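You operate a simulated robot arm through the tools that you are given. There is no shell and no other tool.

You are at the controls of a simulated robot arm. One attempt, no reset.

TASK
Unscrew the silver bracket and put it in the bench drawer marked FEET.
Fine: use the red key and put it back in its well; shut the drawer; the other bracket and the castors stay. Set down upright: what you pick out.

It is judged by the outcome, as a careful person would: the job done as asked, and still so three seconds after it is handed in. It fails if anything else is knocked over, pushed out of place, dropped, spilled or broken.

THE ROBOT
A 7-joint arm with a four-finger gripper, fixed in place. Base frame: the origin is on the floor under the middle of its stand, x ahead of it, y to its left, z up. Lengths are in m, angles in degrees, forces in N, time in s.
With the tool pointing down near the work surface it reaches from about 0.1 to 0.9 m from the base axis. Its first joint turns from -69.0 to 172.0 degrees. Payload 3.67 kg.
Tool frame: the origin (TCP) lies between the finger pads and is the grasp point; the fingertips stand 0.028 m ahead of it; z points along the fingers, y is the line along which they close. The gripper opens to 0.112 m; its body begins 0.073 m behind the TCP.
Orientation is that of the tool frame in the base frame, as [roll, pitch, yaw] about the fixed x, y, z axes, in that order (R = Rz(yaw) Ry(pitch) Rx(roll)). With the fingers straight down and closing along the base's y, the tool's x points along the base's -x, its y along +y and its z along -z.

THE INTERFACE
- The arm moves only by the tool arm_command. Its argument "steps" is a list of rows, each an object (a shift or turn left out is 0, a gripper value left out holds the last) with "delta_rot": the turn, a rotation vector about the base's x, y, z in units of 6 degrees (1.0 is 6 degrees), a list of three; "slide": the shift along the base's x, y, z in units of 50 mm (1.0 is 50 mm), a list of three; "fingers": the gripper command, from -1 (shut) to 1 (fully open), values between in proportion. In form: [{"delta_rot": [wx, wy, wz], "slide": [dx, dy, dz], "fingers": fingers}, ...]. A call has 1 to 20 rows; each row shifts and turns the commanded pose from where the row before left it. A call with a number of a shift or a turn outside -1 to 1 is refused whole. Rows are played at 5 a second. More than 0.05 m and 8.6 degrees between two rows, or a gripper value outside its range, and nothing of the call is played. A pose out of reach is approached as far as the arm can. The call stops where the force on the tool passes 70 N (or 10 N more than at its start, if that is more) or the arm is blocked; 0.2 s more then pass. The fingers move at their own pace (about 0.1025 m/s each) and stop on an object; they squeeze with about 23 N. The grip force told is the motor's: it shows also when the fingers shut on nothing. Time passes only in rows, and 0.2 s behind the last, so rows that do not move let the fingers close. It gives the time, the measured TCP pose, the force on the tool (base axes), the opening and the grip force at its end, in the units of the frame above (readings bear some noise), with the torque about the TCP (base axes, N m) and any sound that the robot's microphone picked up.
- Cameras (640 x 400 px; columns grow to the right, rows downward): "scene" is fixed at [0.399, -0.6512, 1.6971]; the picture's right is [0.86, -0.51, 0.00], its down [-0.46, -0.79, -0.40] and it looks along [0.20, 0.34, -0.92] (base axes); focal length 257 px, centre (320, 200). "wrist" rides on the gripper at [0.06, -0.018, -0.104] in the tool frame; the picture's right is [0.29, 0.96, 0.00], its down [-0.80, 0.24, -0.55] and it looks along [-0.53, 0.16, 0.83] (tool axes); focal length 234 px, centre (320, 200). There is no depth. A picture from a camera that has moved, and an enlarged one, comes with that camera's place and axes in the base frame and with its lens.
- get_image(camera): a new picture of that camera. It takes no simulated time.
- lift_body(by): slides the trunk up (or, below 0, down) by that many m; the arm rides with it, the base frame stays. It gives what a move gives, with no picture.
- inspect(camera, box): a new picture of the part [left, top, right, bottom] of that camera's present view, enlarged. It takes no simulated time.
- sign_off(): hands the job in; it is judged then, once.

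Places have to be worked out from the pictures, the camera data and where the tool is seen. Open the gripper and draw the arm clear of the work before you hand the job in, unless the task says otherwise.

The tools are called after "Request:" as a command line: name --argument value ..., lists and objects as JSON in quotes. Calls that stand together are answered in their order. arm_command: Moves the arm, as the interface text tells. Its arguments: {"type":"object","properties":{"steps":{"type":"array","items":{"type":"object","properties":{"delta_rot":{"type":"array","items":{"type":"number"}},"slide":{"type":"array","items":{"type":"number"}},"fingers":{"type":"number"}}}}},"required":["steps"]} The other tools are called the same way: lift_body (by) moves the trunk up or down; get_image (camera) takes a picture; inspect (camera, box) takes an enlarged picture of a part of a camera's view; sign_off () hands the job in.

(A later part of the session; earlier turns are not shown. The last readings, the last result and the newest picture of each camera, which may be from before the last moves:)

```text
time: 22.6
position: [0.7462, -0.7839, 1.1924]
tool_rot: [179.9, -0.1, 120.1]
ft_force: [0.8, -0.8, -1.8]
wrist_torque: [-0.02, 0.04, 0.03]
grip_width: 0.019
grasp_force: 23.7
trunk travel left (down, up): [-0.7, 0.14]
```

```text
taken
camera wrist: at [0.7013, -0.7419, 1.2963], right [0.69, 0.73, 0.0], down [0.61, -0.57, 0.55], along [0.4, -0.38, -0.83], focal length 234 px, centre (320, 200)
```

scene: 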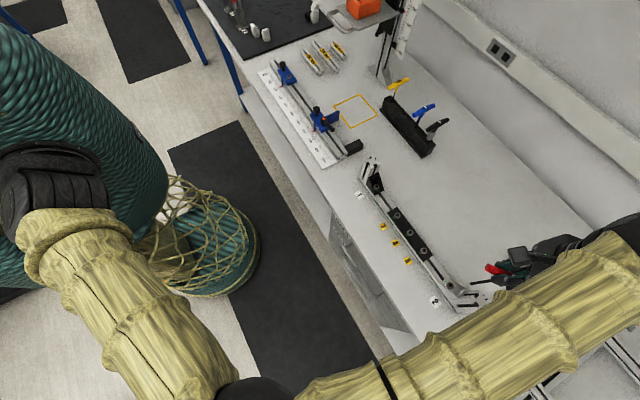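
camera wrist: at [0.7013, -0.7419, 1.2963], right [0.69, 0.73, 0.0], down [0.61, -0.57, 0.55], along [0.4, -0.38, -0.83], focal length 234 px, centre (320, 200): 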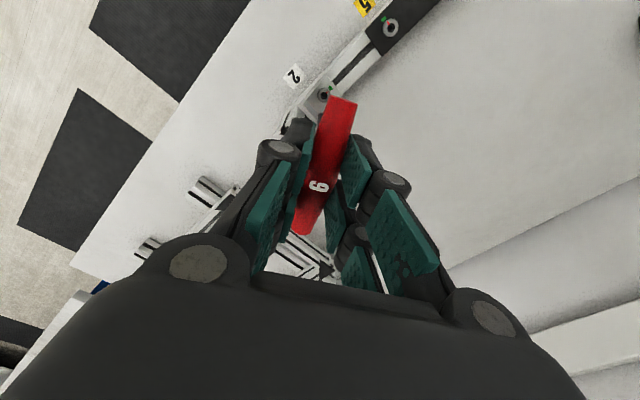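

Above the screw now; both cameras see the area. I zoom in on both to check the tip against the screw.

Request:
inspect --camera "wrist" --box '[260, 50, 420, 150]'

Request:
inspect --camera "scene" --box '[400, 230, 560, 330]'

```text
4.00 times, centred on (340, 100) of wrist
camera zoom: at [0.7013, -0.7419, 1.2963], right [0.69, 0.73, 0.0], down [0.61, -0.57, 0.55], along [0.4, -0.38, -0.83], focal length 937 px, centre (240, 600)
```

zoom: 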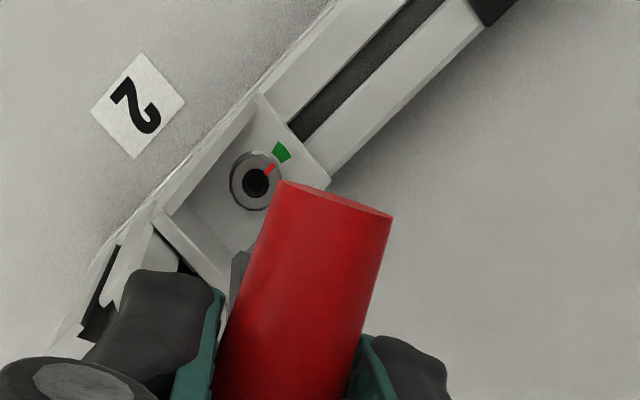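

```text
4.00 times, centred on (480, 280) of scene
camera zoom: at [0.399, -0.6512, 1.6971], right [0.86, -0.51, 0.0], down [-0.46, -0.79, -0.4], along [0.2, 0.34, -0.92], focal length 1030 px, centre (-320, -120)
```

zoom: 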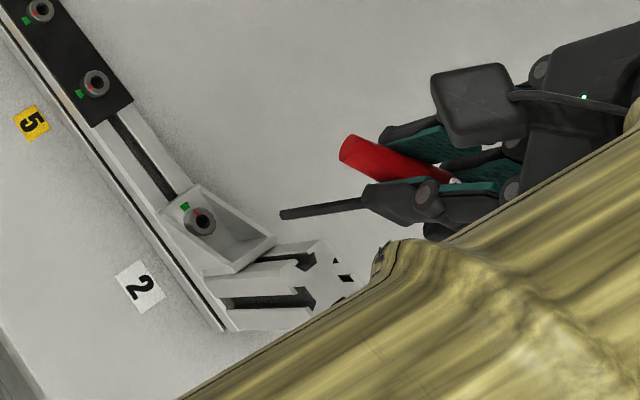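

The scene camera shows tip and screw well. First I turn the tool further clockwise (120°) to find the available range before engaging.

Request:
arm_command --steps '[{"delta_rot": [0, 0, -1]}, {"delta_rot": [0, 0, -1]}, {"delta_rot": [0, 0, -1]}, {"delta_rot": [0, 0, -1]}, {"delta_rot": [0, 0, -1]}, {"delta_rot": [0, 0, -1]}, {"delta_rot": [0, 0, -1]}, {"delta_rot": [0, 0, -1]}, {"delta_rot": [0, 0, -1]}, {"delta_rot": [0, 0, -1]}, {"delta_rot": [0, 0, -1]}, {"delta_rot": [0, 0, -1]}, {"delta_rot": [0, 0, -1]}, {"delta_rot": [0, 0, -1]}, {"delta_rot": [0, 0, -1]}, {"delta_rot": [0, 0, -1]}, {"delta_rot": [0, 0, -1]}, {"delta_rot": [0, 0, -1]}, {"delta_rot": [0, 0, -1]}, {"delta_rot": [0, 0, -1]}]'

Request:
get_image --camera "scene"

Request:
get_image --camera "wrist"

```text
time: 26.8
position: [0.7457, -0.7794, 1.1935]
tool_rot: [180.0, 0.1, 0.0]
ft_force: [-0.1, -1.0, -0.6]
wrist_torque: [0.06, 0.0, 0.02]
grip_width: 0.0191
grasp_force: 22.8
trunk travel left (down, up): [-0.7, 0.14]
```

```text
taken
```

scene: 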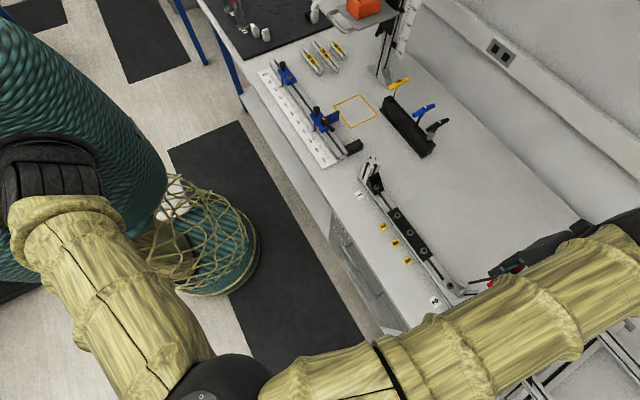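

```text
taken
camera wrist: at [0.8067, -0.7616, 1.2977], right [0.29, -0.96, 0.0], down [-0.8, -0.24, 0.55], along [-0.53, -0.16, -0.83], focal length 234 px, centre (320, 200)
```

wrist: 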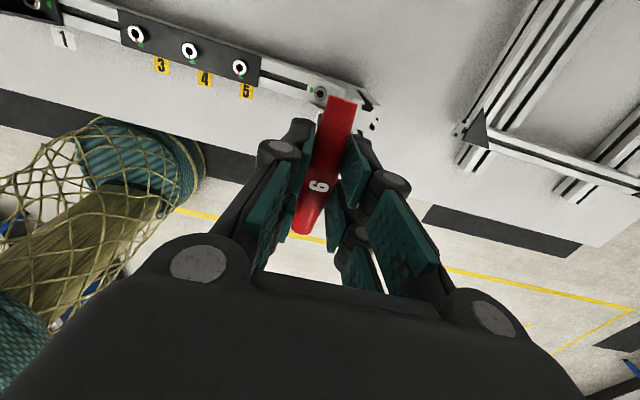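

Yaw is now 0 with no limit hit. I zoom both views again to compare screw and tip.

Request:
inspect --camera "wrist" --box '[260, 50, 420, 150]'

Request:
inspect --camera "scene" --box '[400, 230, 560, 330]'

```text
4.00 times, centred on (340, 100) of wrist
camera zoom: at [0.8067, -0.7616, 1.2977], right [0.29, -0.96, 0.0], down [-0.8, -0.24, 0.55], along [-0.53, -0.16, -0.83], focal length 937 px, centre (240, 600)
```

zoom: 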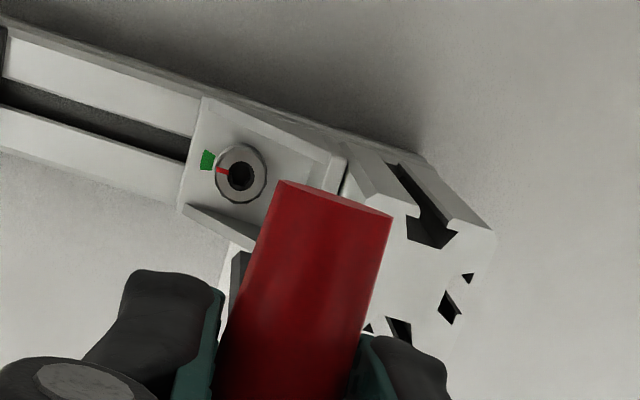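

```text
4.00 times, centred on (480, 280) of scene
camera zoom: at [0.399, -0.6512, 1.6971], right [0.86, -0.51, 0.0], down [-0.46, -0.79, -0.4], along [0.2, 0.34, -0.92], focal length 1030 px, centre (-320, -120)
```

zoom: 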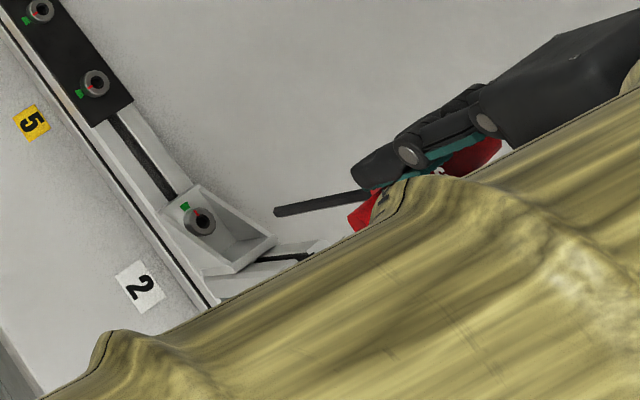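

The screw estimate from opposing views averages to (0.749, -0.7795). I keep turning clockwise to see how much range remains.

Request:
arm_command --steps '[{"delta_rot": [0, 0, -1]}, {"delta_rot": [0, 0, -1]}, {"delta_rot": [0, 0, -1]}, {"delta_rot": [0, 0, -1]}, {"delta_rot": [0, 0, -1]}, {"delta_rot": [0, 0, -1]}, {"delta_rot": [0, 0, -1]}, {"delta_rot": [0, 0, -1]}, {"delta_rot": [0, 0, -1]}, {"delta_rot": [0, 0, -1]}, {"delta_rot": [0, 0, -1]}, {"delta_rot": [0, 0, -1]}, {"delta_rot": [0, 0, -1]}, {"delta_rot": [0, 0, -1]}, {"delta_rot": [0, 0, -1]}, {"delta_rot": [0, 0, -1]}, {"delta_rot": [0, 0, -1]}, {"delta_rot": [0, 0, -1]}, {"delta_rot": [0, 0, -1]}, {"delta_rot": [0, 0, -1]}]'

Request:
inspect --camera "wrist" --box '[260, 50, 420, 150]'

Request:
inspect --camera "scene" --box '[400, 230, 560, 330]'

```text
time: 31.0
position: [0.747, -0.7825, 1.1928]
tool_rot: [179.8, 0.0, -120.0]
ft_force: [0.8, -1.1, -0.3]
wrist_torque: [0.0, 0.02, 0.02]
grip_width: 0.0189
grasp_force: 22.8
trunk travel left (down, up): [-0.7, 0.14]
```

```text
4.00 times, centred on (340, 100) of wrist
camera zoom: at [0.7328, -0.8432, 1.296], right [-0.97, 0.23, 0.0], down [0.19, 0.81, 0.56], along [0.13, 0.54, -0.83], focal length 937 px, centre (240, 600)
```

zoom: 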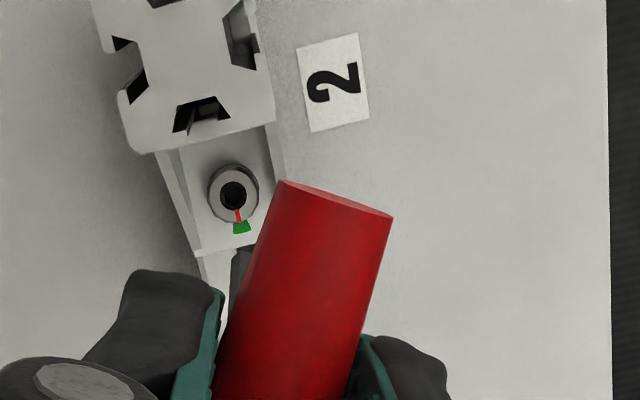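

```text
4.00 times, centred on (480, 280) of scene
camera zoom: at [0.399, -0.6512, 1.6971], right [0.86, -0.51, 0.0], down [-0.46, -0.79, -0.4], along [0.2, 0.34, -0.92], focal length 1030 px, centre (-320, -120)
```

zoom: 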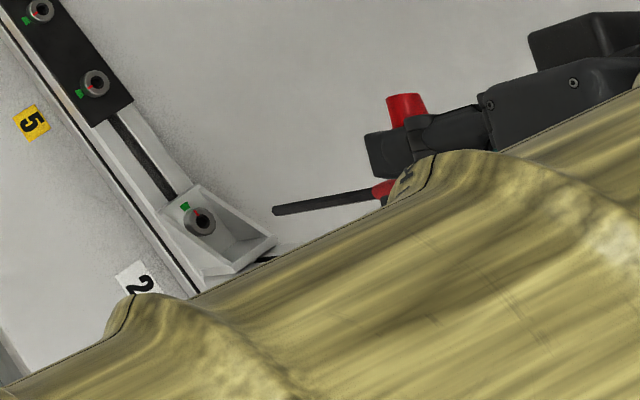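

Range is at least 290° of counter-clockwise turn from here. The screw is offset about (+3, +3) mm from the tool axis; I correct that and descend until the tip is just above the screw head.

Request:
arm_command --steps '[{"slide": [0.06, 0.065, -0.3]}, {"slide": [0, 0, -0.5]}, {"slide": [0, 0, -0.5]}, {"slide": [0, 0, -0.4]}, {"slide": [0, 0, 0]}]'

Request:
inspect --camera "wrist" --box '[260, 50, 420, 150]'

Request:
inspect --camera "scene" --box '[410, 245, 490, 295]'

```text
time: 32.2
position: [0.7505, -0.7797, 1.1063]
tool_rot: [180.0, 0.1, -119.9]
ft_force: [0.5, 0.3, -1.3]
wrist_torque: [0.02, 0.02, 0.0]
grip_width: 0.0189
grasp_force: 22.8
trunk travel left (down, up): [-0.7, 0.14]
```

```text
4.00 times, centred on (340, 100) of wrist
camera zoom: at [0.7356, -0.8411, 1.2102], right [-0.97, 0.23, 0.0], down [0.19, 0.81, 0.56], along [0.13, 0.54, -0.83], focal length 937 px, centre (240, 600)
```

zoom: 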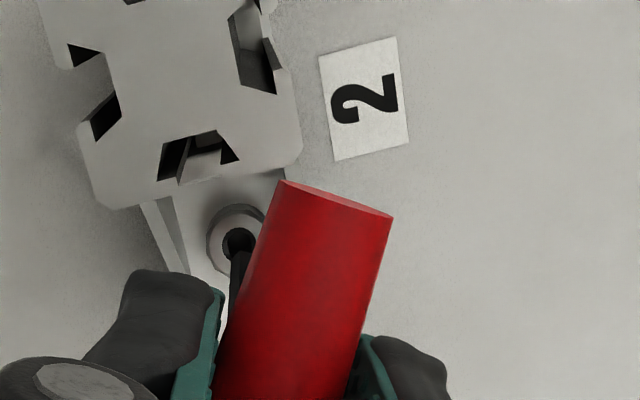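

```text
8.00 times, centred on (450, 270) of scene
camera zoom: at [0.399, -0.6512, 1.6971], right [0.86, -0.51, 0.0], down [-0.46, -0.79, -0.4], along [0.2, 0.34, -0.92], focal length 2059 px, centre (-720, -360)
```

zoom: 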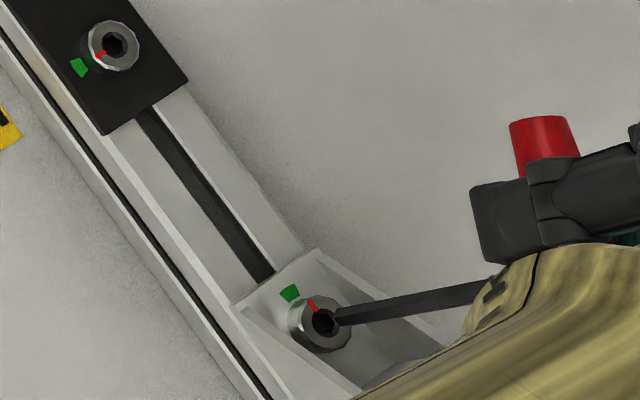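

The tip appears right over the socket in both views, about 13 mm above it. I zoom further to compare the hex orientations.

Request:
inspect --camera "wrist" --box '[300, 90, 348, 120]'

Request:
inspect --camera "scene" --box '[434, 272, 466, 292]'

```text
13.33 times, centred on (324, 105) of wrist
camera zoom: at [0.7356, -0.8411, 1.2102], right [-0.97, 0.23, 0.0], down [0.19, 0.81, 0.56], along [0.13, 0.54, -0.83], focal length 3122 px, centre (267, 1467)
```

zoom: 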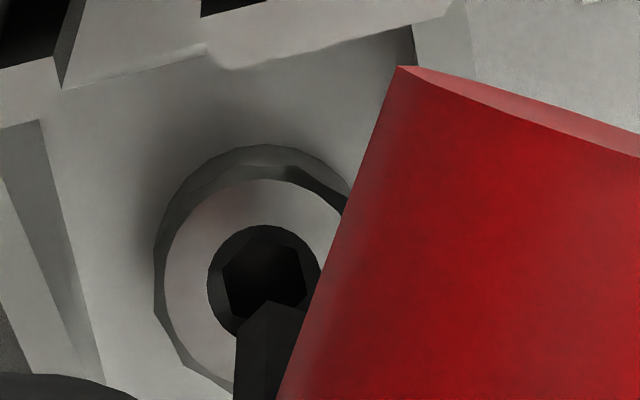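

```text
16.00 times, centred on (450, 282) of scene
camera zoom: at [0.399, -0.6512, 1.6971], right [0.86, -0.51, 0.0], down [-0.46, -0.79, -0.4], along [0.2, 0.34, -0.92], focal length 4119 px, centre (-1760, -1112)
```

zoom: 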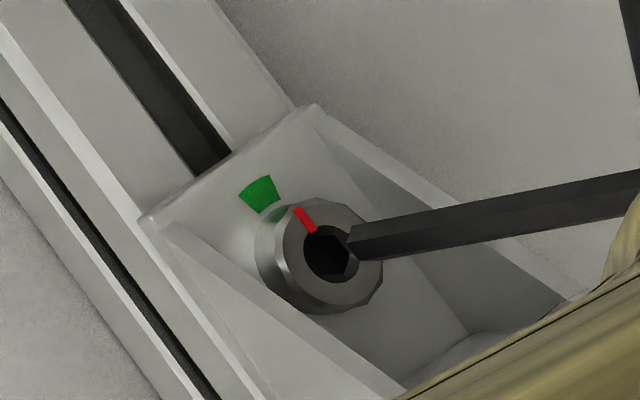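

Request:
inspect --camera "wrist" --box '[312, 105, 328, 115]'

Request:
inspect --camera "scene" --box '[446, 280, 456, 288]'

```text
16.00 times, centred on (320, 110) of wrist
camera zoom: at [0.7356, -0.8411, 1.2102], right [-0.97, 0.23, 0.0], down [0.19, 0.81, 0.56], along [0.13, 0.54, -0.83], focal length 3747 px, centre (320, 1640)
```

zoom: 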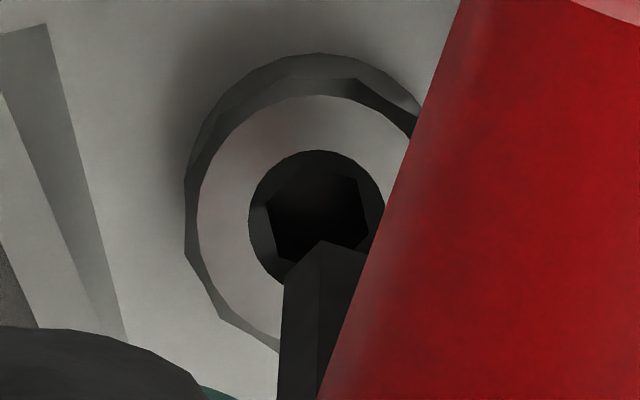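

```text
16.00 times, centred on (451, 284) of scene
camera zoom: at [0.399, -0.6512, 1.6971], right [0.86, -0.51, 0.0], down [-0.46, -0.79, -0.4], along [0.2, 0.34, -0.92], focal length 4119 px, centre (-1776, -1144)
```

zoom: 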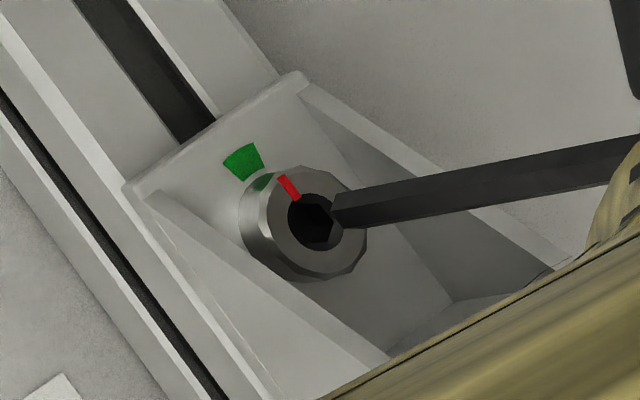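

The key's hex vertices (about 30° mod 60) look aligned with the socket at this yaw. I lower 10 mm, then look again.

Request:
arm_command --steps '[{"slide": [0, 0, -0.1]}, {"slide": [0, 0, -0.1]}, {"slide": [0, 0, 0]}]'

Request:
inspect --camera "wrist" --box '[304, 95, 336, 115]'

Request:
inspect --camera "scene" --box '[434, 274, 466, 294]'

```text
time: 33.0
position: [0.7496, -0.7783, 1.0965]
tool_rot: [180.0, 0.0, -120.0]
ft_force: [0.6, 0.5, -2.0]
wrist_torque: [0.02, -0.01, 0.0]
grip_width: 0.0188
grasp_force: 23.2
trunk travel left (down, up): [-0.7, 0.14]
```

```text
16.00 times, centred on (320, 105) of wrist
camera zoom: at [0.7354, -0.8395, 1.2014], right [-0.97, 0.23, 0.0], down [0.19, 0.81, 0.55], along [0.13, 0.54, -0.83], focal length 3747 px, centre (320, 1720)
```

zoom: 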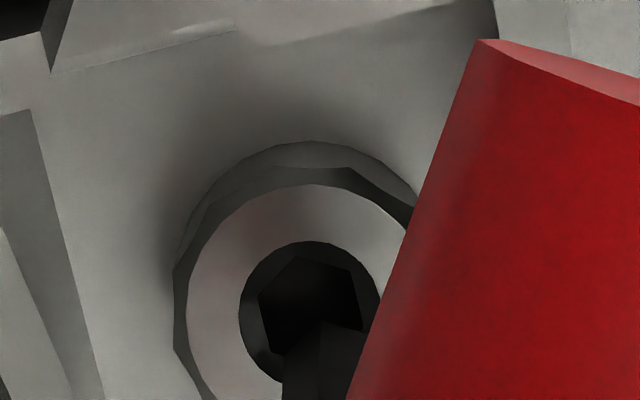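

```text
16.00 times, centred on (450, 284) of scene
camera zoom: at [0.399, -0.6512, 1.6971], right [0.86, -0.51, 0.0], down [-0.46, -0.79, -0.4], along [0.2, 0.34, -0.92], focal length 4119 px, centre (-1760, -1144)
```

zoom: 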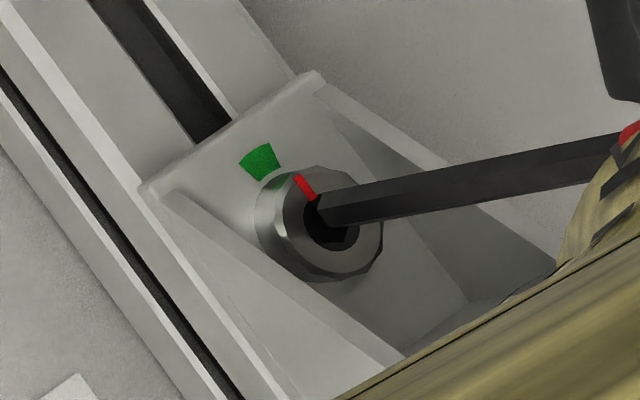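

The tip has drifted about 3 mm toward +y relative to the socket (both views agree). I correct by 3 mm in −y and look again.

Request:
arm_command --steps '[{"slide": [0.004, -0.062, 0]}, {"slide": [0, 0, 0]}, {"slide": [0, 0, 0]}]'

Request:
inspect --camera "wrist" --box '[304, 95, 336, 115]'

Request:
inspect --camera "scene" --box '[434, 274, 466, 294]'

```text
time: 33.8
position: [0.7504, -0.7792, 1.0985]
tool_rot: [180.0, 0.0, -120.0]
ft_force: [0.0, -1.5, -1.2]
wrist_torque: [0.02, 0.01, 0.04]
grip_width: 0.0188
grasp_force: 22.7
trunk travel left (down, up): [-0.7, 0.14]
```

```text
16.00 times, centred on (320, 105) of wrist
camera zoom: at [0.736, -0.8415, 1.2019], right [-0.97, 0.23, 0.0], down [0.19, 0.81, 0.55], along [0.13, 0.54, -0.83], focal length 3747 px, centre (320, 1720)
```

zoom: 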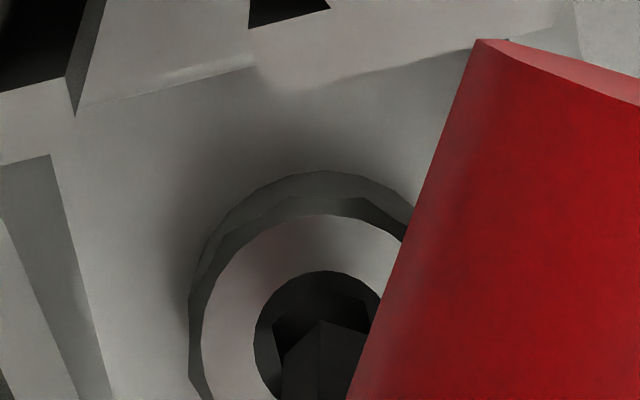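

```text
16.00 times, centred on (450, 284) of scene
camera zoom: at [0.399, -0.6512, 1.6971], right [0.86, -0.51, 0.0], down [-0.46, -0.79, -0.4], along [0.2, 0.34, -0.92], focal length 4119 px, centre (-1760, -1144)
```

zoom: 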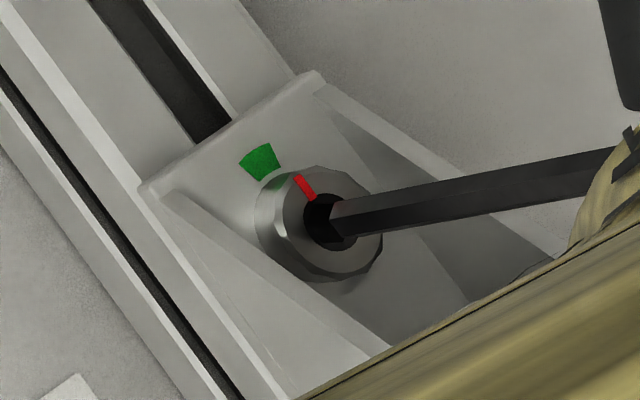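

Alignment is now within about 1 mm in both views. I lower in small steps and watch the force.

Request:
arm_command --steps '[{"slide": [0, -0.012, -0.04]}, {"slide": [0, 0, -0.04]}, {"slide": [0, 0, 0]}]'

Request:
inspect --camera "wrist" --box '[304, 95, 336, 115]'

Request:
inspect --camera "scene" --box '[434, 274, 466, 294]'

```text
time: 34.6
position: [0.7511, -0.7826, 1.0929]
tool_rot: [179.8, 0.1, -119.9]
ft_force: [1.4, 0.3, -1.5]
wrist_torque: [-0.01, 0.01, -0.04]
grip_width: 0.0188
grasp_force: 23.2
trunk travel left (down, up): [-0.7, 0.14]
```

```text
16.00 times, centred on (320, 105) of wrist
camera zoom: at [0.736, -0.8435, 1.197], right [-0.97, 0.23, 0.0], down [0.19, 0.81, 0.56], along [0.13, 0.54, -0.83], focal length 3747 px, centre (320, 1720)
```

zoom: 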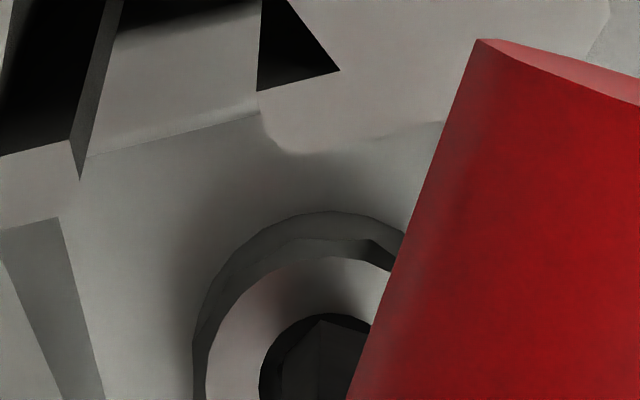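

```text
16.00 times, centred on (450, 284) of scene
camera zoom: at [0.399, -0.6512, 1.6971], right [0.86, -0.51, 0.0], down [-0.46, -0.79, -0.4], along [0.2, 0.34, -0.92], focal length 4119 px, centre (-1760, -1144)
```

zoom: 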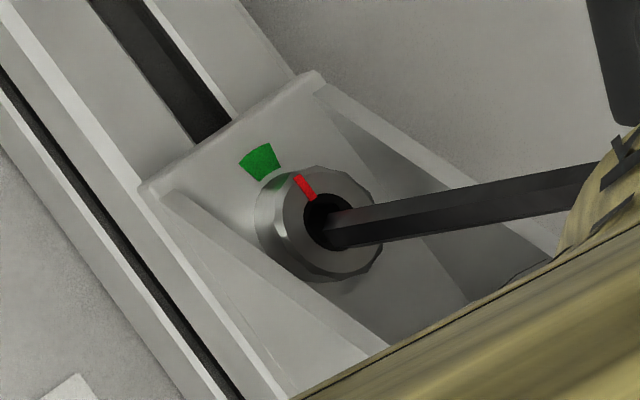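

The arm settles slowly; now the tip is about 1 mm too far in −y. I let it settle with a +0.8 mm nudge and re-check.

Request:
arm_command --steps '[{"slide": [0, 0.016, 0]}, {"slide": [0, 0, 0]}, {"slide": [0, 0, 0]}, {"slide": [0, 0, 0]}]'

Request:
inspect --camera "wrist" --box '[304, 100, 336, 120]'

Request:
inspect --camera "scene" --box '[434, 274, 466, 294]'

```text
time: 35.6
position: [0.75, -0.7815, 1.0936]
tool_rot: [179.9, 0.0, -119.9]
ft_force: [0.5, 0.2, -1.6]
wrist_torque: [0.01, 0.02, -0.01]
grip_width: 0.0189
grasp_force: 22.8
trunk travel left (down, up): [-0.7, 0.14]
```

```text
16.00 times, centred on (320, 110) of wrist
camera zoom: at [0.736, -0.8428, 1.1969], right [-0.97, 0.23, 0.0], down [0.19, 0.81, 0.55], along [0.13, 0.54, -0.83], focal length 3747 px, centre (320, 1640)
```

zoom: 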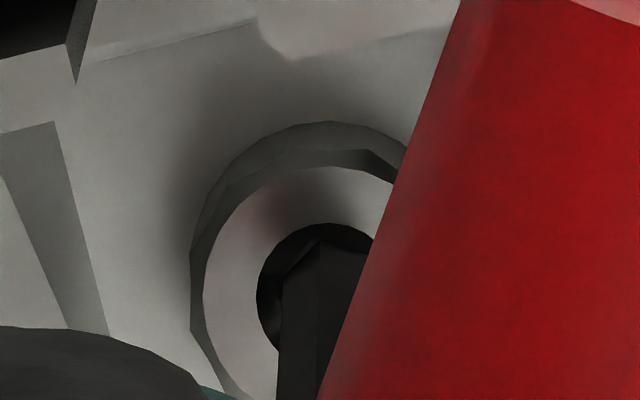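

```text
16.00 times, centred on (450, 284) of scene
camera zoom: at [0.399, -0.6512, 1.6971], right [0.86, -0.51, 0.0], down [-0.46, -0.79, -0.4], along [0.2, 0.34, -0.92], focal length 4119 px, centre (-1760, -1144)
```

zoom: 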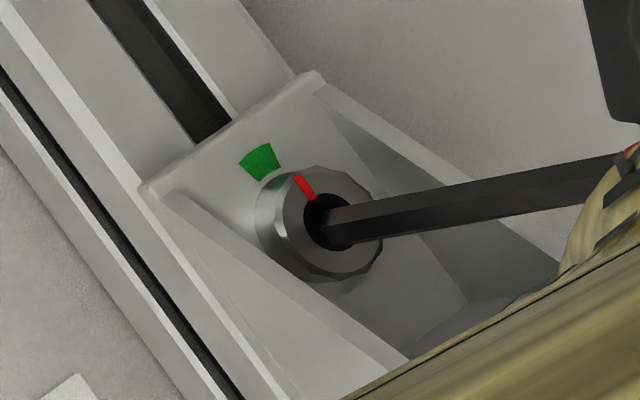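

The tip is now within about half a millimetre of the socket's centre. I lower another 4 mm and check for contact.

Request:
arm_command --steps '[{"slide": [0, 0.006, -0.04]}, {"slide": [0, 0, -0.04]}, {"slide": [0, 0, 0]}, {"slide": [0, 0, 0]}]'

Request:
inspect --camera "wrist" --box '[304, 100, 336, 120]'

Request:
inspect --camera "scene" --box '[434, 274, 466, 294]'

```text
time: 36.6
position: [0.7512, -0.7799, 1.0894]
tool_rot: [-179.9, 0.0, -120.0]
ft_force: [-0.1, 0.6, -1.2]
wrist_torque: [0.01, -0.05, -0.01]
grip_width: 0.0188
grasp_force: 23.0
trunk travel left (down, up): [-0.7, 0.14]
```

```text
16.00 times, centred on (320, 110) of wrist
camera zoom: at [0.7361, -0.8416, 1.1937], right [-0.97, 0.23, 0.0], down [0.19, 0.81, 0.55], along [0.13, 0.54, -0.83], focal length 3747 px, centre (320, 1640)
```

zoom: 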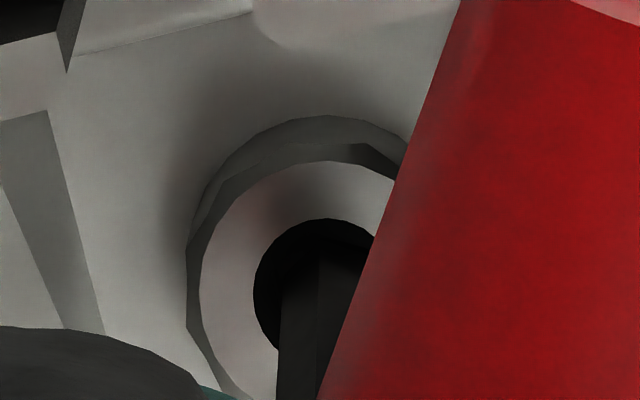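

```text
16.00 times, centred on (450, 284) of scene
camera zoom: at [0.399, -0.6512, 1.6971], right [0.86, -0.51, 0.0], down [-0.46, -0.79, -0.4], along [0.2, 0.34, -0.92], focal length 4119 px, centre (-1760, -1144)
```

zoom: 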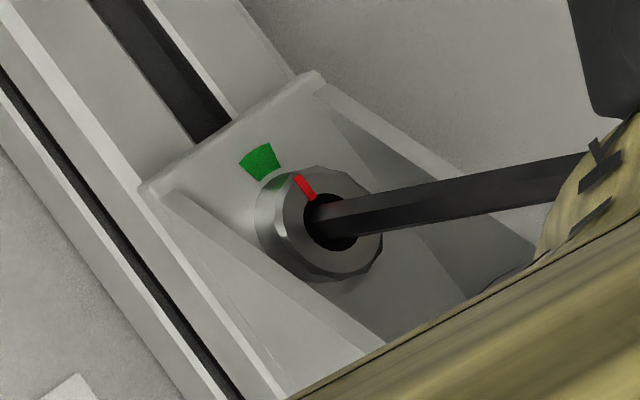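

No contact force yet; alignment still good. I keep lowering in small steps.

Request:
arm_command --steps '[{"slide": [0, 0, -0.04]}, {"slide": [0, 0, -0.04]}, {"slide": [0, 0, 0]}, {"slide": [0, 0, 0]}]'

Request:
inspect --camera "wrist" --box '[304, 100, 336, 120]'

Request:
inspect --camera "scene" --box '[434, 274, 466, 294]'

```text
time: 37.6
position: [0.7507, -0.7814, 1.0852]
tool_rot: [180.0, 0.1, -120.0]
ft_force: [0.4, -0.3, -1.0]
wrist_torque: [-0.01, -0.03, -0.04]
grip_width: 0.0189
grasp_force: 22.7
trunk travel left (down, up): [-0.7, 0.14]
```

```text
16.00 times, centred on (320, 110) of wrist
camera zoom: at [0.7358, -0.8424, 1.1896], right [-0.97, 0.23, 0.0], down [0.19, 0.81, 0.55], along [0.13, 0.54, -0.83], focal length 3747 px, centre (320, 1640)
```

zoom: 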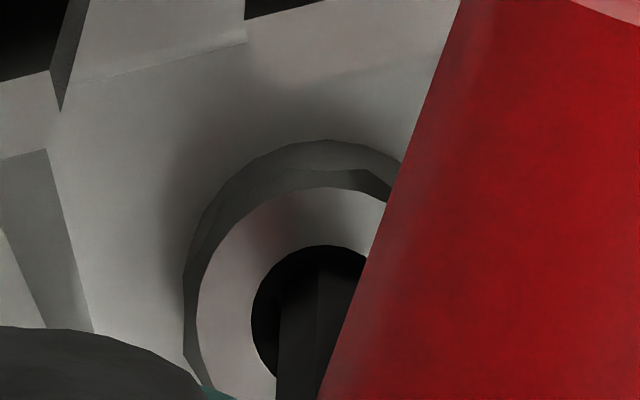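

```text
16.00 times, centred on (450, 284) of scene
camera zoom: at [0.399, -0.6512, 1.6971], right [0.86, -0.51, 0.0], down [-0.46, -0.79, -0.4], along [0.2, 0.34, -0.92], focal length 4119 px, centre (-1760, -1144)
```

zoom: 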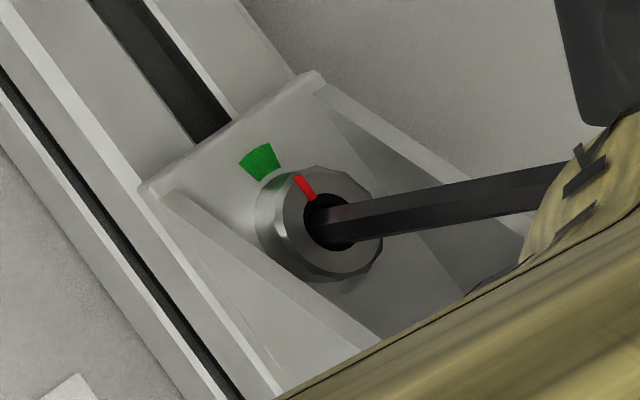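

The tip has entered the socket. I keep lowering gently to find the bottom.

Request:
arm_command --steps '[{"slide": [0, 0, -0.04]}, {"slide": [0, 0, 0]}, {"slide": [0, 0, 0]}]'

Request:
arm_command --steps '[{"slide": [0, 0, -0.04]}, {"slide": [0, 0, 0]}, {"slide": [0, 0, 0]}]'

Request:
inspect --camera "wrist" --box '[304, 100, 336, 120]'

Request:
inspect --camera "scene" --box '[434, 274, 466, 294]'

```text
time: 38.4
position: [0.7515, -0.7814, 1.0835]
tool_rot: [179.9, 0.0, -119.9]
ft_force: [-0.4, -0.3, -2.5]
wrist_torque: [0.01, 0.02, -0.01]
grip_width: 0.0189
grasp_force: 23.2
trunk travel left (down, up): [-0.7, 0.14]
```

```text
time: 39.2
position: [0.7505, -0.7792, 1.0823]
tool_rot: [-179.9, 0.0, -120.0]
ft_force: [-0.2, -3.1, 4.8]
wrist_torque: [-0.4, 0.01, 0.0]
grip_width: 0.0187
grasp_force: 22.6
trunk travel left (down, up): [-0.7, 0.14]
```

```text
16.00 times, centred on (320, 110) of wrist
camera zoom: at [0.7354, -0.8403, 1.1871], right [-0.97, 0.23, 0.0], down [0.19, 0.81, 0.55], along [0.13, 0.54, -0.83], focal length 3747 px, centre (320, 1640)
```

zoom: 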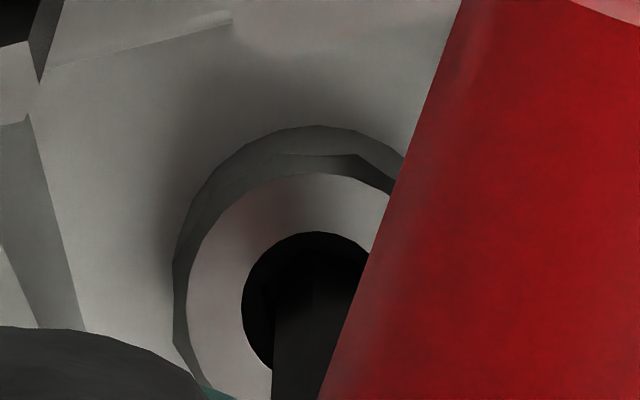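

```text
16.00 times, centred on (450, 284) of scene
camera zoom: at [0.399, -0.6512, 1.6971], right [0.86, -0.51, 0.0], down [-0.46, -0.79, -0.4], along [0.2, 0.34, -0.92], focal length 4119 px, centre (-1760, -1144)
```

zoom: 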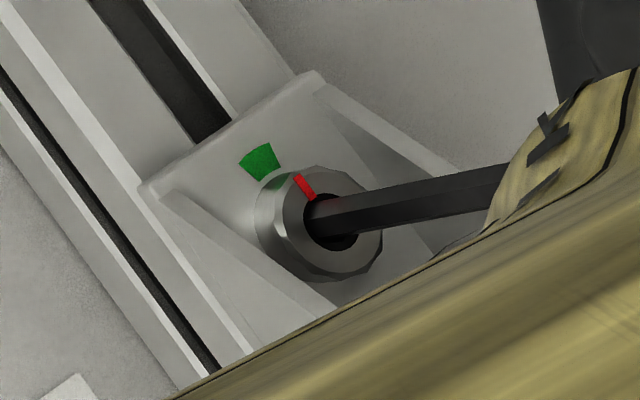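

Light contact: side force −3 N in y means the tip leans on the chamfer about 1 mm too far +y. I nudge toward the centre and watch the force.

Request:
arm_command --steps '[{"slide": [0.016, -0.024, 0]}, {"slide": [0, 0, 0]}, {"slide": [0, 0, 0]}]'

Request:
inspect --camera "wrist" --box '[304, 100, 336, 120]'

```text
time: 40.0
position: [0.751, -0.7807, 1.0824]
tool_rot: [-180.0, 0.1, -119.8]
ft_force: [2.7, 0.6, 10.0]
wrist_torque: [0.24, -0.21, 0.01]
grip_width: 0.0187
grasp_force: 23.7
trunk travel left (down, up): [-0.7, 0.14]
```

```text
16.00 times, centred on (320, 110) of wrist
camera zoom: at [0.7365, -0.8416, 1.1867], right [-0.97, 0.23, 0.0], down [0.19, 0.81, 0.55], along [0.13, 0.54, -0.83], focal length 3747 px, centre (320, 1640)
```

zoom: 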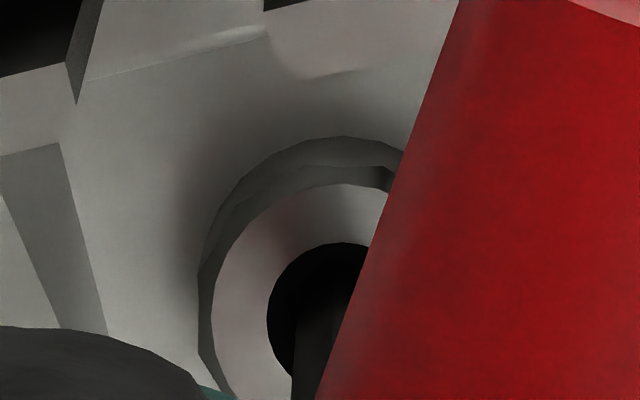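

The tip is centred with about 11 N of axial press. I turn slowly counter-clockwise 6° to let the hex find its seat, then look.

Request:
arm_command --steps '[{"delta_rot": [0, 0, 0.3]}, {"delta_rot": [0, 0, 0.3]}, {"delta_rot": [0, 0, 0.4]}, {"slide": [0, 0, 0]}]'

Request:
inspect --camera "wrist" --box '[304, 100, 336, 120]'

Request:
inspect --camera "scene" --box '[434, 274, 466, 294]'

```text
time: 41.0
position: [0.749, -0.7799, 1.0827]
tool_rot: [179.9, -0.1, -113.9]
ft_force: [1.8, 1.3, 13.1]
wrist_torque: [0.32, -0.24, -0.06]
grip_width: 0.0189
grasp_force: 23.1
trunk travel left (down, up): [-0.7, 0.14]
```

```text
16.00 times, centred on (320, 110) of wrist
camera zoom: at [0.7418, -0.8425, 1.1866], right [-0.99, 0.12, 0.0], down [0.1, 0.83, 0.55], along [0.07, 0.55, -0.83], focal length 3747 px, centre (320, 1640)
```

zoom: 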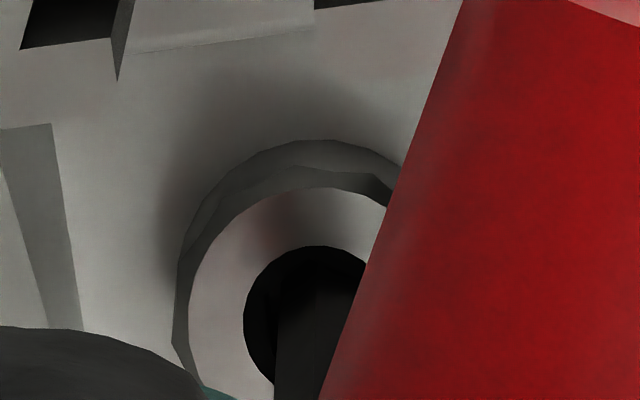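

```text
16.00 times, centred on (450, 284) of scene
camera zoom: at [0.399, -0.6512, 1.6971], right [0.86, -0.51, 0.0], down [-0.46, -0.79, -0.4], along [0.2, 0.34, -0.92], focal length 4119 px, centre (-1760, -1144)
```

zoom: 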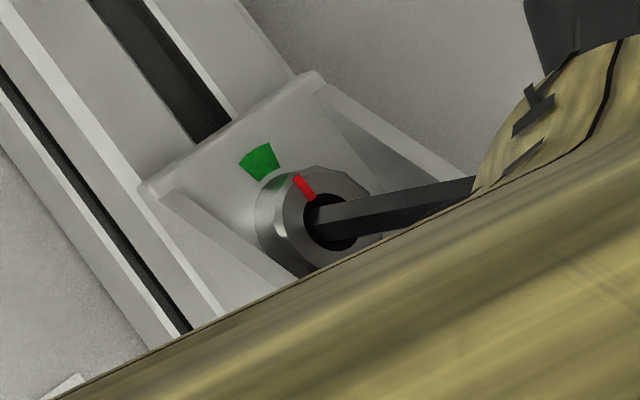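

The tick hasn't moved and there is almost no torque yet, so the hex may still be finding contact. I turn on another 18° and check the tick and torque.

Request:
arm_command --steps '[{"delta_rot": [0, 0, 0.5], "slide": [0.01, 0.01, 0]}, {"delta_rot": [0, 0, 0.5]}, {"delta_rot": [0, 0, 0.5]}, {"delta_rot": [0, 0, 0.5]}, {"delta_rot": [0, 0, 0.5]}, {"delta_rot": [0, 0, 0.5]}, {"slide": [0, 0, 0]}]'

Request:
inspect --camera "wrist" --box '[304, 100, 336, 120]'

Request:
inspect --camera "scene" --box '[434, 274, 466, 294]'

```text
time: 42.6
position: [0.7501, -0.7795, 1.0827]
tool_rot: [-180.0, 0.0, -95.8]
ft_force: [-0.9, -1.0, 16.4]
wrist_torque: [-0.14, 0.1, -0.23]
grip_width: 0.0187
grasp_force: 23.5
trunk travel left (down, up): [-0.7, 0.14]
```

```text
16.00 times, centred on (320, 110) of wrist
camera zoom: at [0.7614, -0.8415, 1.1865], right [-0.98, -0.19, 0.0], down [-0.16, 0.82, 0.55], along [-0.1, 0.54, -0.83], focal length 3747 px, centre (320, 1640)
```

zoom: 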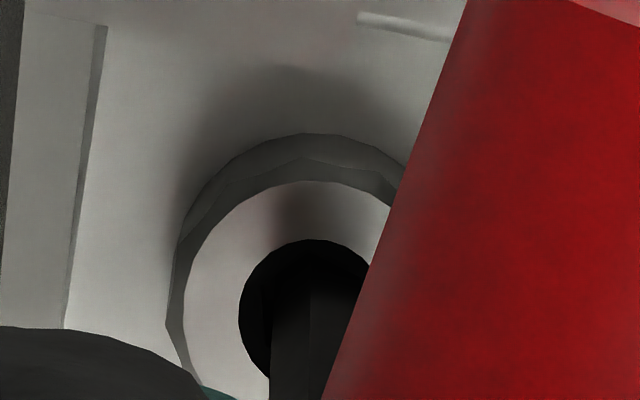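

```text
16.00 times, centred on (450, 284) of scene
camera zoom: at [0.399, -0.6512, 1.6971], right [0.86, -0.51, 0.0], down [-0.46, -0.79, -0.4], along [0.2, 0.34, -0.92], focal length 4119 px, centre (-1760, -1144)
```

zoom: 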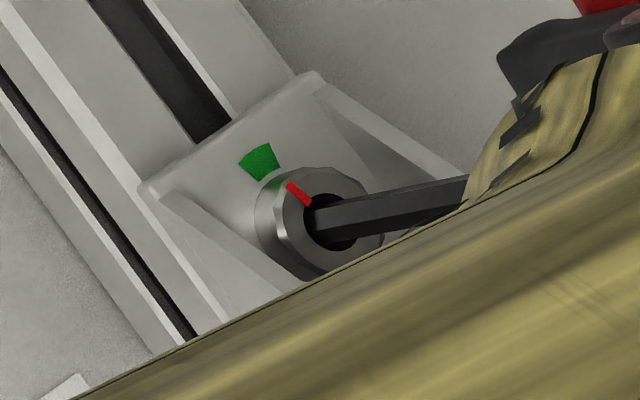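

The red tick has turned with the key and torque shows: the screw is moving. I continue counter-clockwise 120°, easing up slightly as the screw rises.

Request:
arm_command --steps '[{"delta_rot": [0, 0, 1], "slide": [0, 0, 0.001]}, {"delta_rot": [0, 0, 1], "slide": [0, 0, 0.001]}, {"delta_rot": [0, 0, 1], "slide": [0, 0, 0.001]}, {"delta_rot": [0, 0, 1], "slide": [0, 0, 0.001]}, {"delta_rot": [0, 0, 1], "slide": [0, 0, 0.001]}, {"delta_rot": [0, 0, 1], "slide": [0, 0, 0.001]}, {"delta_rot": [0, 0, 1], "slide": [0, 0, 0.001]}, {"delta_rot": [0, 0, 1], "slide": [0, 0, 0.001]}, {"delta_rot": [0, 0, 1], "slide": [0, 0, 0.001]}, {"delta_rot": [0, 0, 1], "slide": [0, 0, 0.001]}]'

Request:
inspect --camera "scene" --box '[434, 274, 466, 294]'

Request:
get_image --camera "wrist"

```text
time: 44.8
position: [0.7505, -0.7796, 1.0829]
tool_rot: [180.0, 0.1, -35.9]
ft_force: [-1.1, 1.9, 6.4]
wrist_torque: [0.27, 0.19, -0.04]
grip_width: 0.0187
grasp_force: 23.0
trunk travel left (down, up): [-0.7, 0.14]
```

```text
16.00 times, centred on (450, 284) of scene
camera zoom: at [0.399, -0.6512, 1.6971], right [0.86, -0.51, 0.0], down [-0.46, -0.79, -0.4], along [0.2, 0.34, -0.92], focal length 4119 px, centre (-1760, -1144)
```

zoom: 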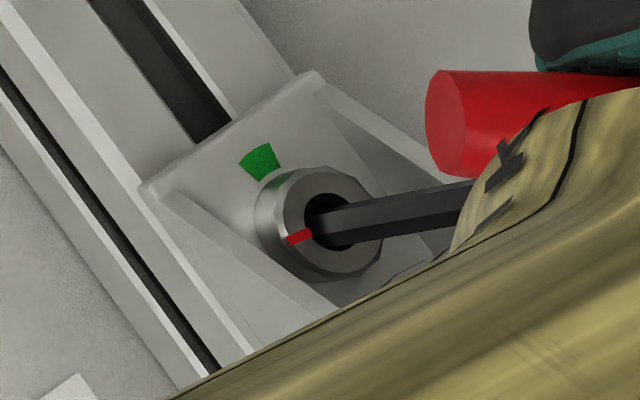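

```text
taken
camera wrist: at [0.8094, -0.8013, 1.1865], right [-0.33, -0.94, 0.0], down [-0.79, 0.27, 0.55], along [-0.52, 0.18, -0.83], focal length 234 px, centre (320, 200)
```

wrist: 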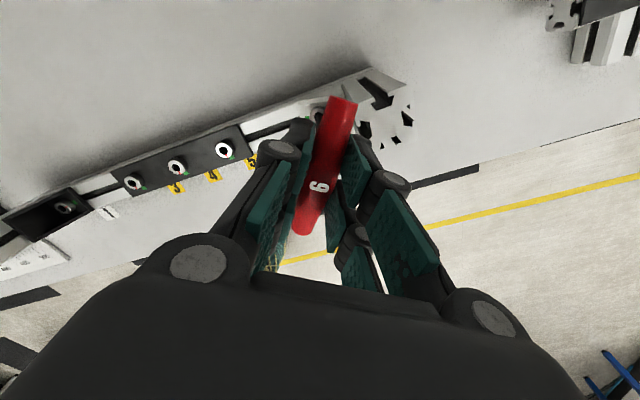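

The tick follows the key. I go on turning counter-clockwise another 120°.

Request:
arm_command --steps '[{"delta_rot": [0, 0, 1]}, {"delta_rot": [0, 0, 1]}, {"delta_rot": [0, 0, 1]}, {"delta_rot": [0, 0, 1]}, {"delta_rot": [0, 0, 1]}, {"delta_rot": [0, 0, 1]}, {"delta_rot": [0, 0, 1]}, {"delta_rot": [0, 0, 1]}, {"delta_rot": [0, 0, 1]}, {"delta_rot": [0, 0, 1]}, {"delta_rot": [0, 0, 1]}, {"delta_rot": [0, 0, 1]}, {"delta_rot": [0, 0, 1]}, {"delta_rot": [0, 0, 1]}, {"delta_rot": [0, 0, 1]}, {"delta_rot": [0, 0, 1]}, {"delta_rot": [0, 0, 1]}, {"delta_rot": [0, 0, 1]}, {"delta_rot": [0, 0, 1]}, {"delta_rot": [0, 0, 1]}]'

Request:
inspect --camera "scene" --box '[434, 274, 466, 294]'

Request:
get_image --camera "scene"

```text
time: 49.0
position: [0.7508, -0.78, 1.0827]
tool_rot: [180.0, 0.0, 84.1]
ft_force: [0.7, 5.9, 5.1]
wrist_torque: [0.79, -0.12, -0.73]
grip_width: 0.0189
grasp_force: 22.9
trunk travel left (down, up): [-0.7, 0.14]
```

```text
16.00 times, centred on (450, 284) of scene
camera zoom: at [0.399, -0.6512, 1.6971], right [0.86, -0.51, 0.0], down [-0.46, -0.79, -0.4], along [0.2, 0.34, -0.92], focal length 4119 px, centre (-1760, -1144)
```

zoom: 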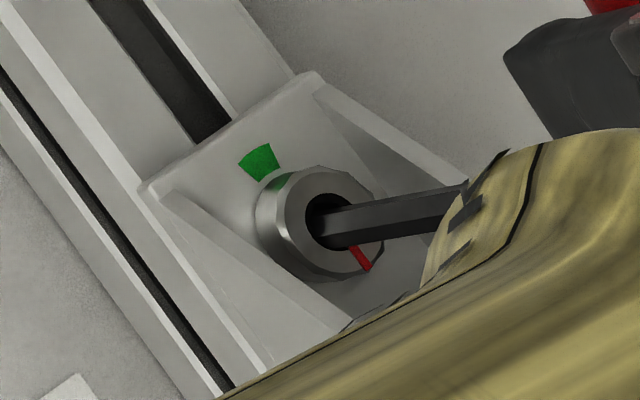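

```text
taken
```

scene: 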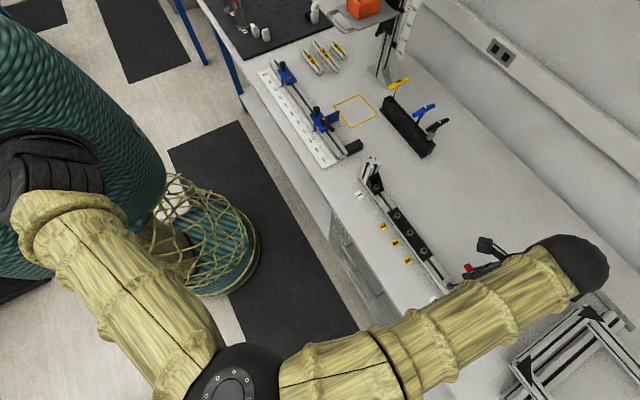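

Tick is now about 180° round. I turn another 72°, near the wrist limit, and check for sounds and changes.

Request:
arm_command --steps '[{"delta_rot": [0, 0, 1]}, {"delta_rot": [0, 0, 1]}, {"delta_rot": [0, 0, 1]}, {"delta_rot": [0, 0, 1]}, {"delta_rot": [0, 0, 1]}, {"delta_rot": [0, 0, 1]}, {"delta_rot": [0, 0, 1]}, {"delta_rot": [0, 0, 1]}, {"delta_rot": [0, 0, 1]}, {"delta_rot": [0, 0, 1]}, {"delta_rot": [0, 0, 1]}, {"delta_rot": [0, 0, 1]}]'

Request:
inspect --camera "scene" --box '[434, 274, 466, 294]'

Request:
inspect --camera "wrist" --box '[304, 100, 336, 120]'

```text
time: 51.6
position: [0.7512, -0.7844, 1.0799]
tool_rot: [179.9, -0.2, 156.2]
ft_force: [0.2, 1.2, -0.7]
wrist_torque: [0.0, -0.03, -0.03]
grip_width: 0.0
grasp_force: 23.0
trunk travel left (down, up): [-0.7, 0.14]
```

```text
16.00 times, centred on (450, 284) of scene
camera zoom: at [0.399, -0.6512, 1.6971], right [0.86, -0.51, 0.0], down [-0.46, -0.79, -0.4], along [0.2, 0.34, -0.92], focal length 4119 px, centre (-1760, -1144)
```

zoom: 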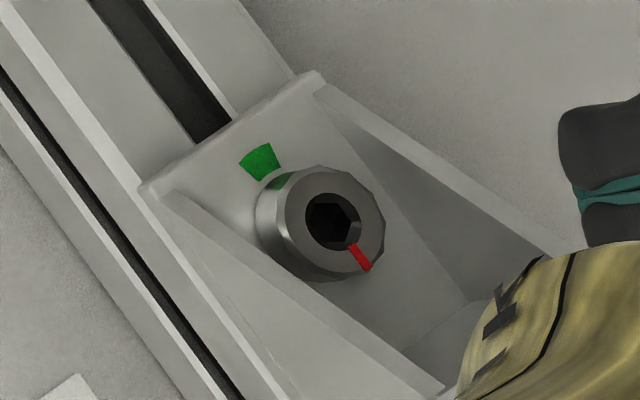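

```text
16.00 times, centred on (320, 110) of wrist
camera zoom: at [0.6893, -0.7779, 1.184], right [0.12, 0.99, 0.0], down [0.83, -0.1, 0.55], along [0.55, -0.06, -0.83], focal length 3747 px, centre (320, 1640)
```

zoom: 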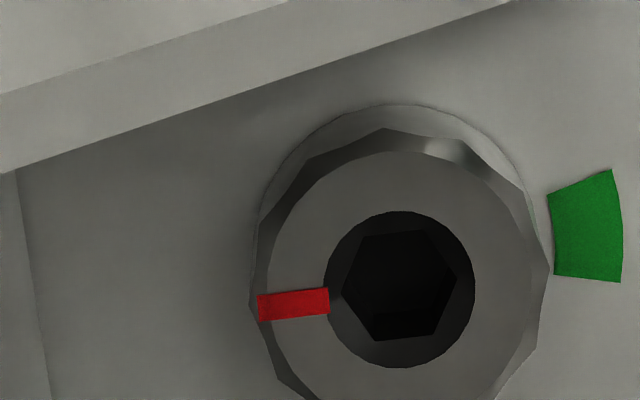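

The gripper has closed on nothing – the key slipped out of the fingers. I look around to find where it is.

Request:
get_image --camera "wrist"

Request:
get_image --camera "scene"

```text
taken
camera wrist: at [0.6893, -0.7779, 1.184], right [0.12, 0.99, 0.0], down [0.83, -0.1, 0.55], along [0.55, -0.06, -0.83], focal length 234 px, centre (320, 200)
```

wrist: 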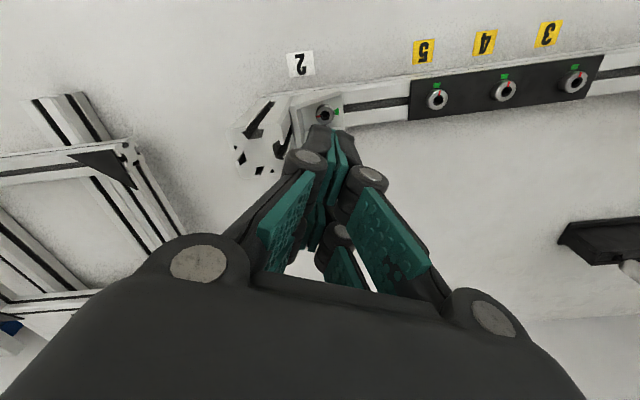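

```text
taken
```

scene: 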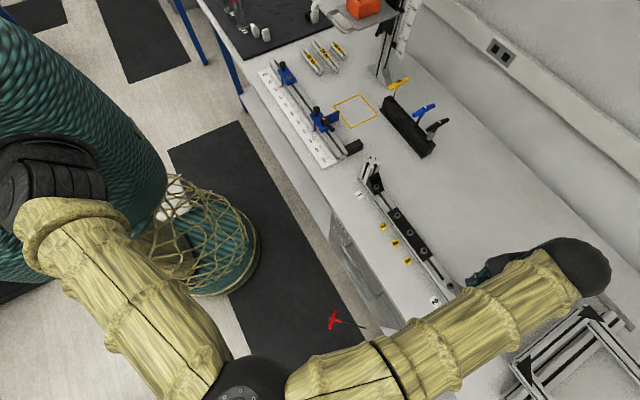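

The red key was flung off and is seen near the floor by the mat, perhaps still falling. I let a moment pass and look again.

Request:
arm_command --steps '[{"slide": [0, 0, 0.4]}, {"slide": [0, 0, 0.4]}, {"slide": [0, 0, 0]}, {"slide": [0, 0, 0]}]'

Request:
get_image --camera "scene"

Request:
inspect --camera "scene" --box '[280, 260, 440, 360]'

```text
time: 52.6
position: [0.7517, -0.78, 1.1241]
tool_rot: [179.9, 0.1, 156.1]
ft_force: [0.1, 0.2, 0.1]
wrist_torque: [-0.01, 0.0, -0.02]
grip_width: 0.0
grasp_force: 22.9
trunk travel left (down, up): [-0.7, 0.14]
```

```text
taken
```

scene: 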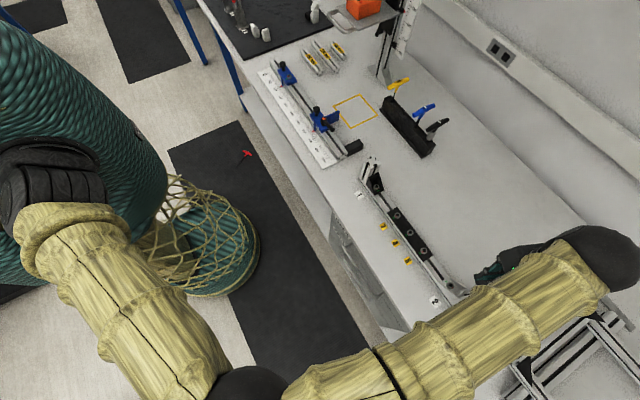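

```text
4.00 times, centred on (360, 310) of scene
camera zoom: at [0.399, -0.6512, 1.6971], right [0.86, -0.51, 0.0], down [-0.46, -0.79, -0.4], along [0.2, 0.34, -0.92], focal length 1030 px, centre (160, -240)
```

zoom: 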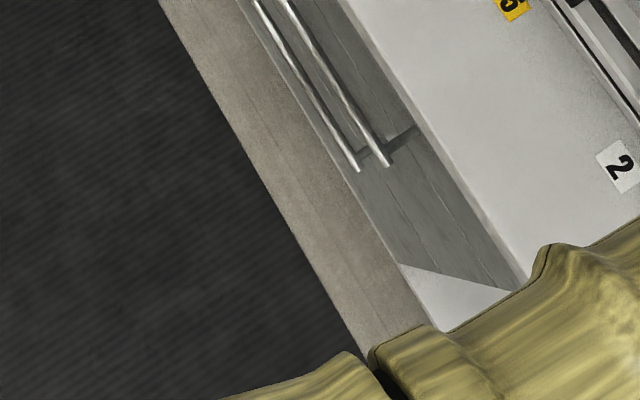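

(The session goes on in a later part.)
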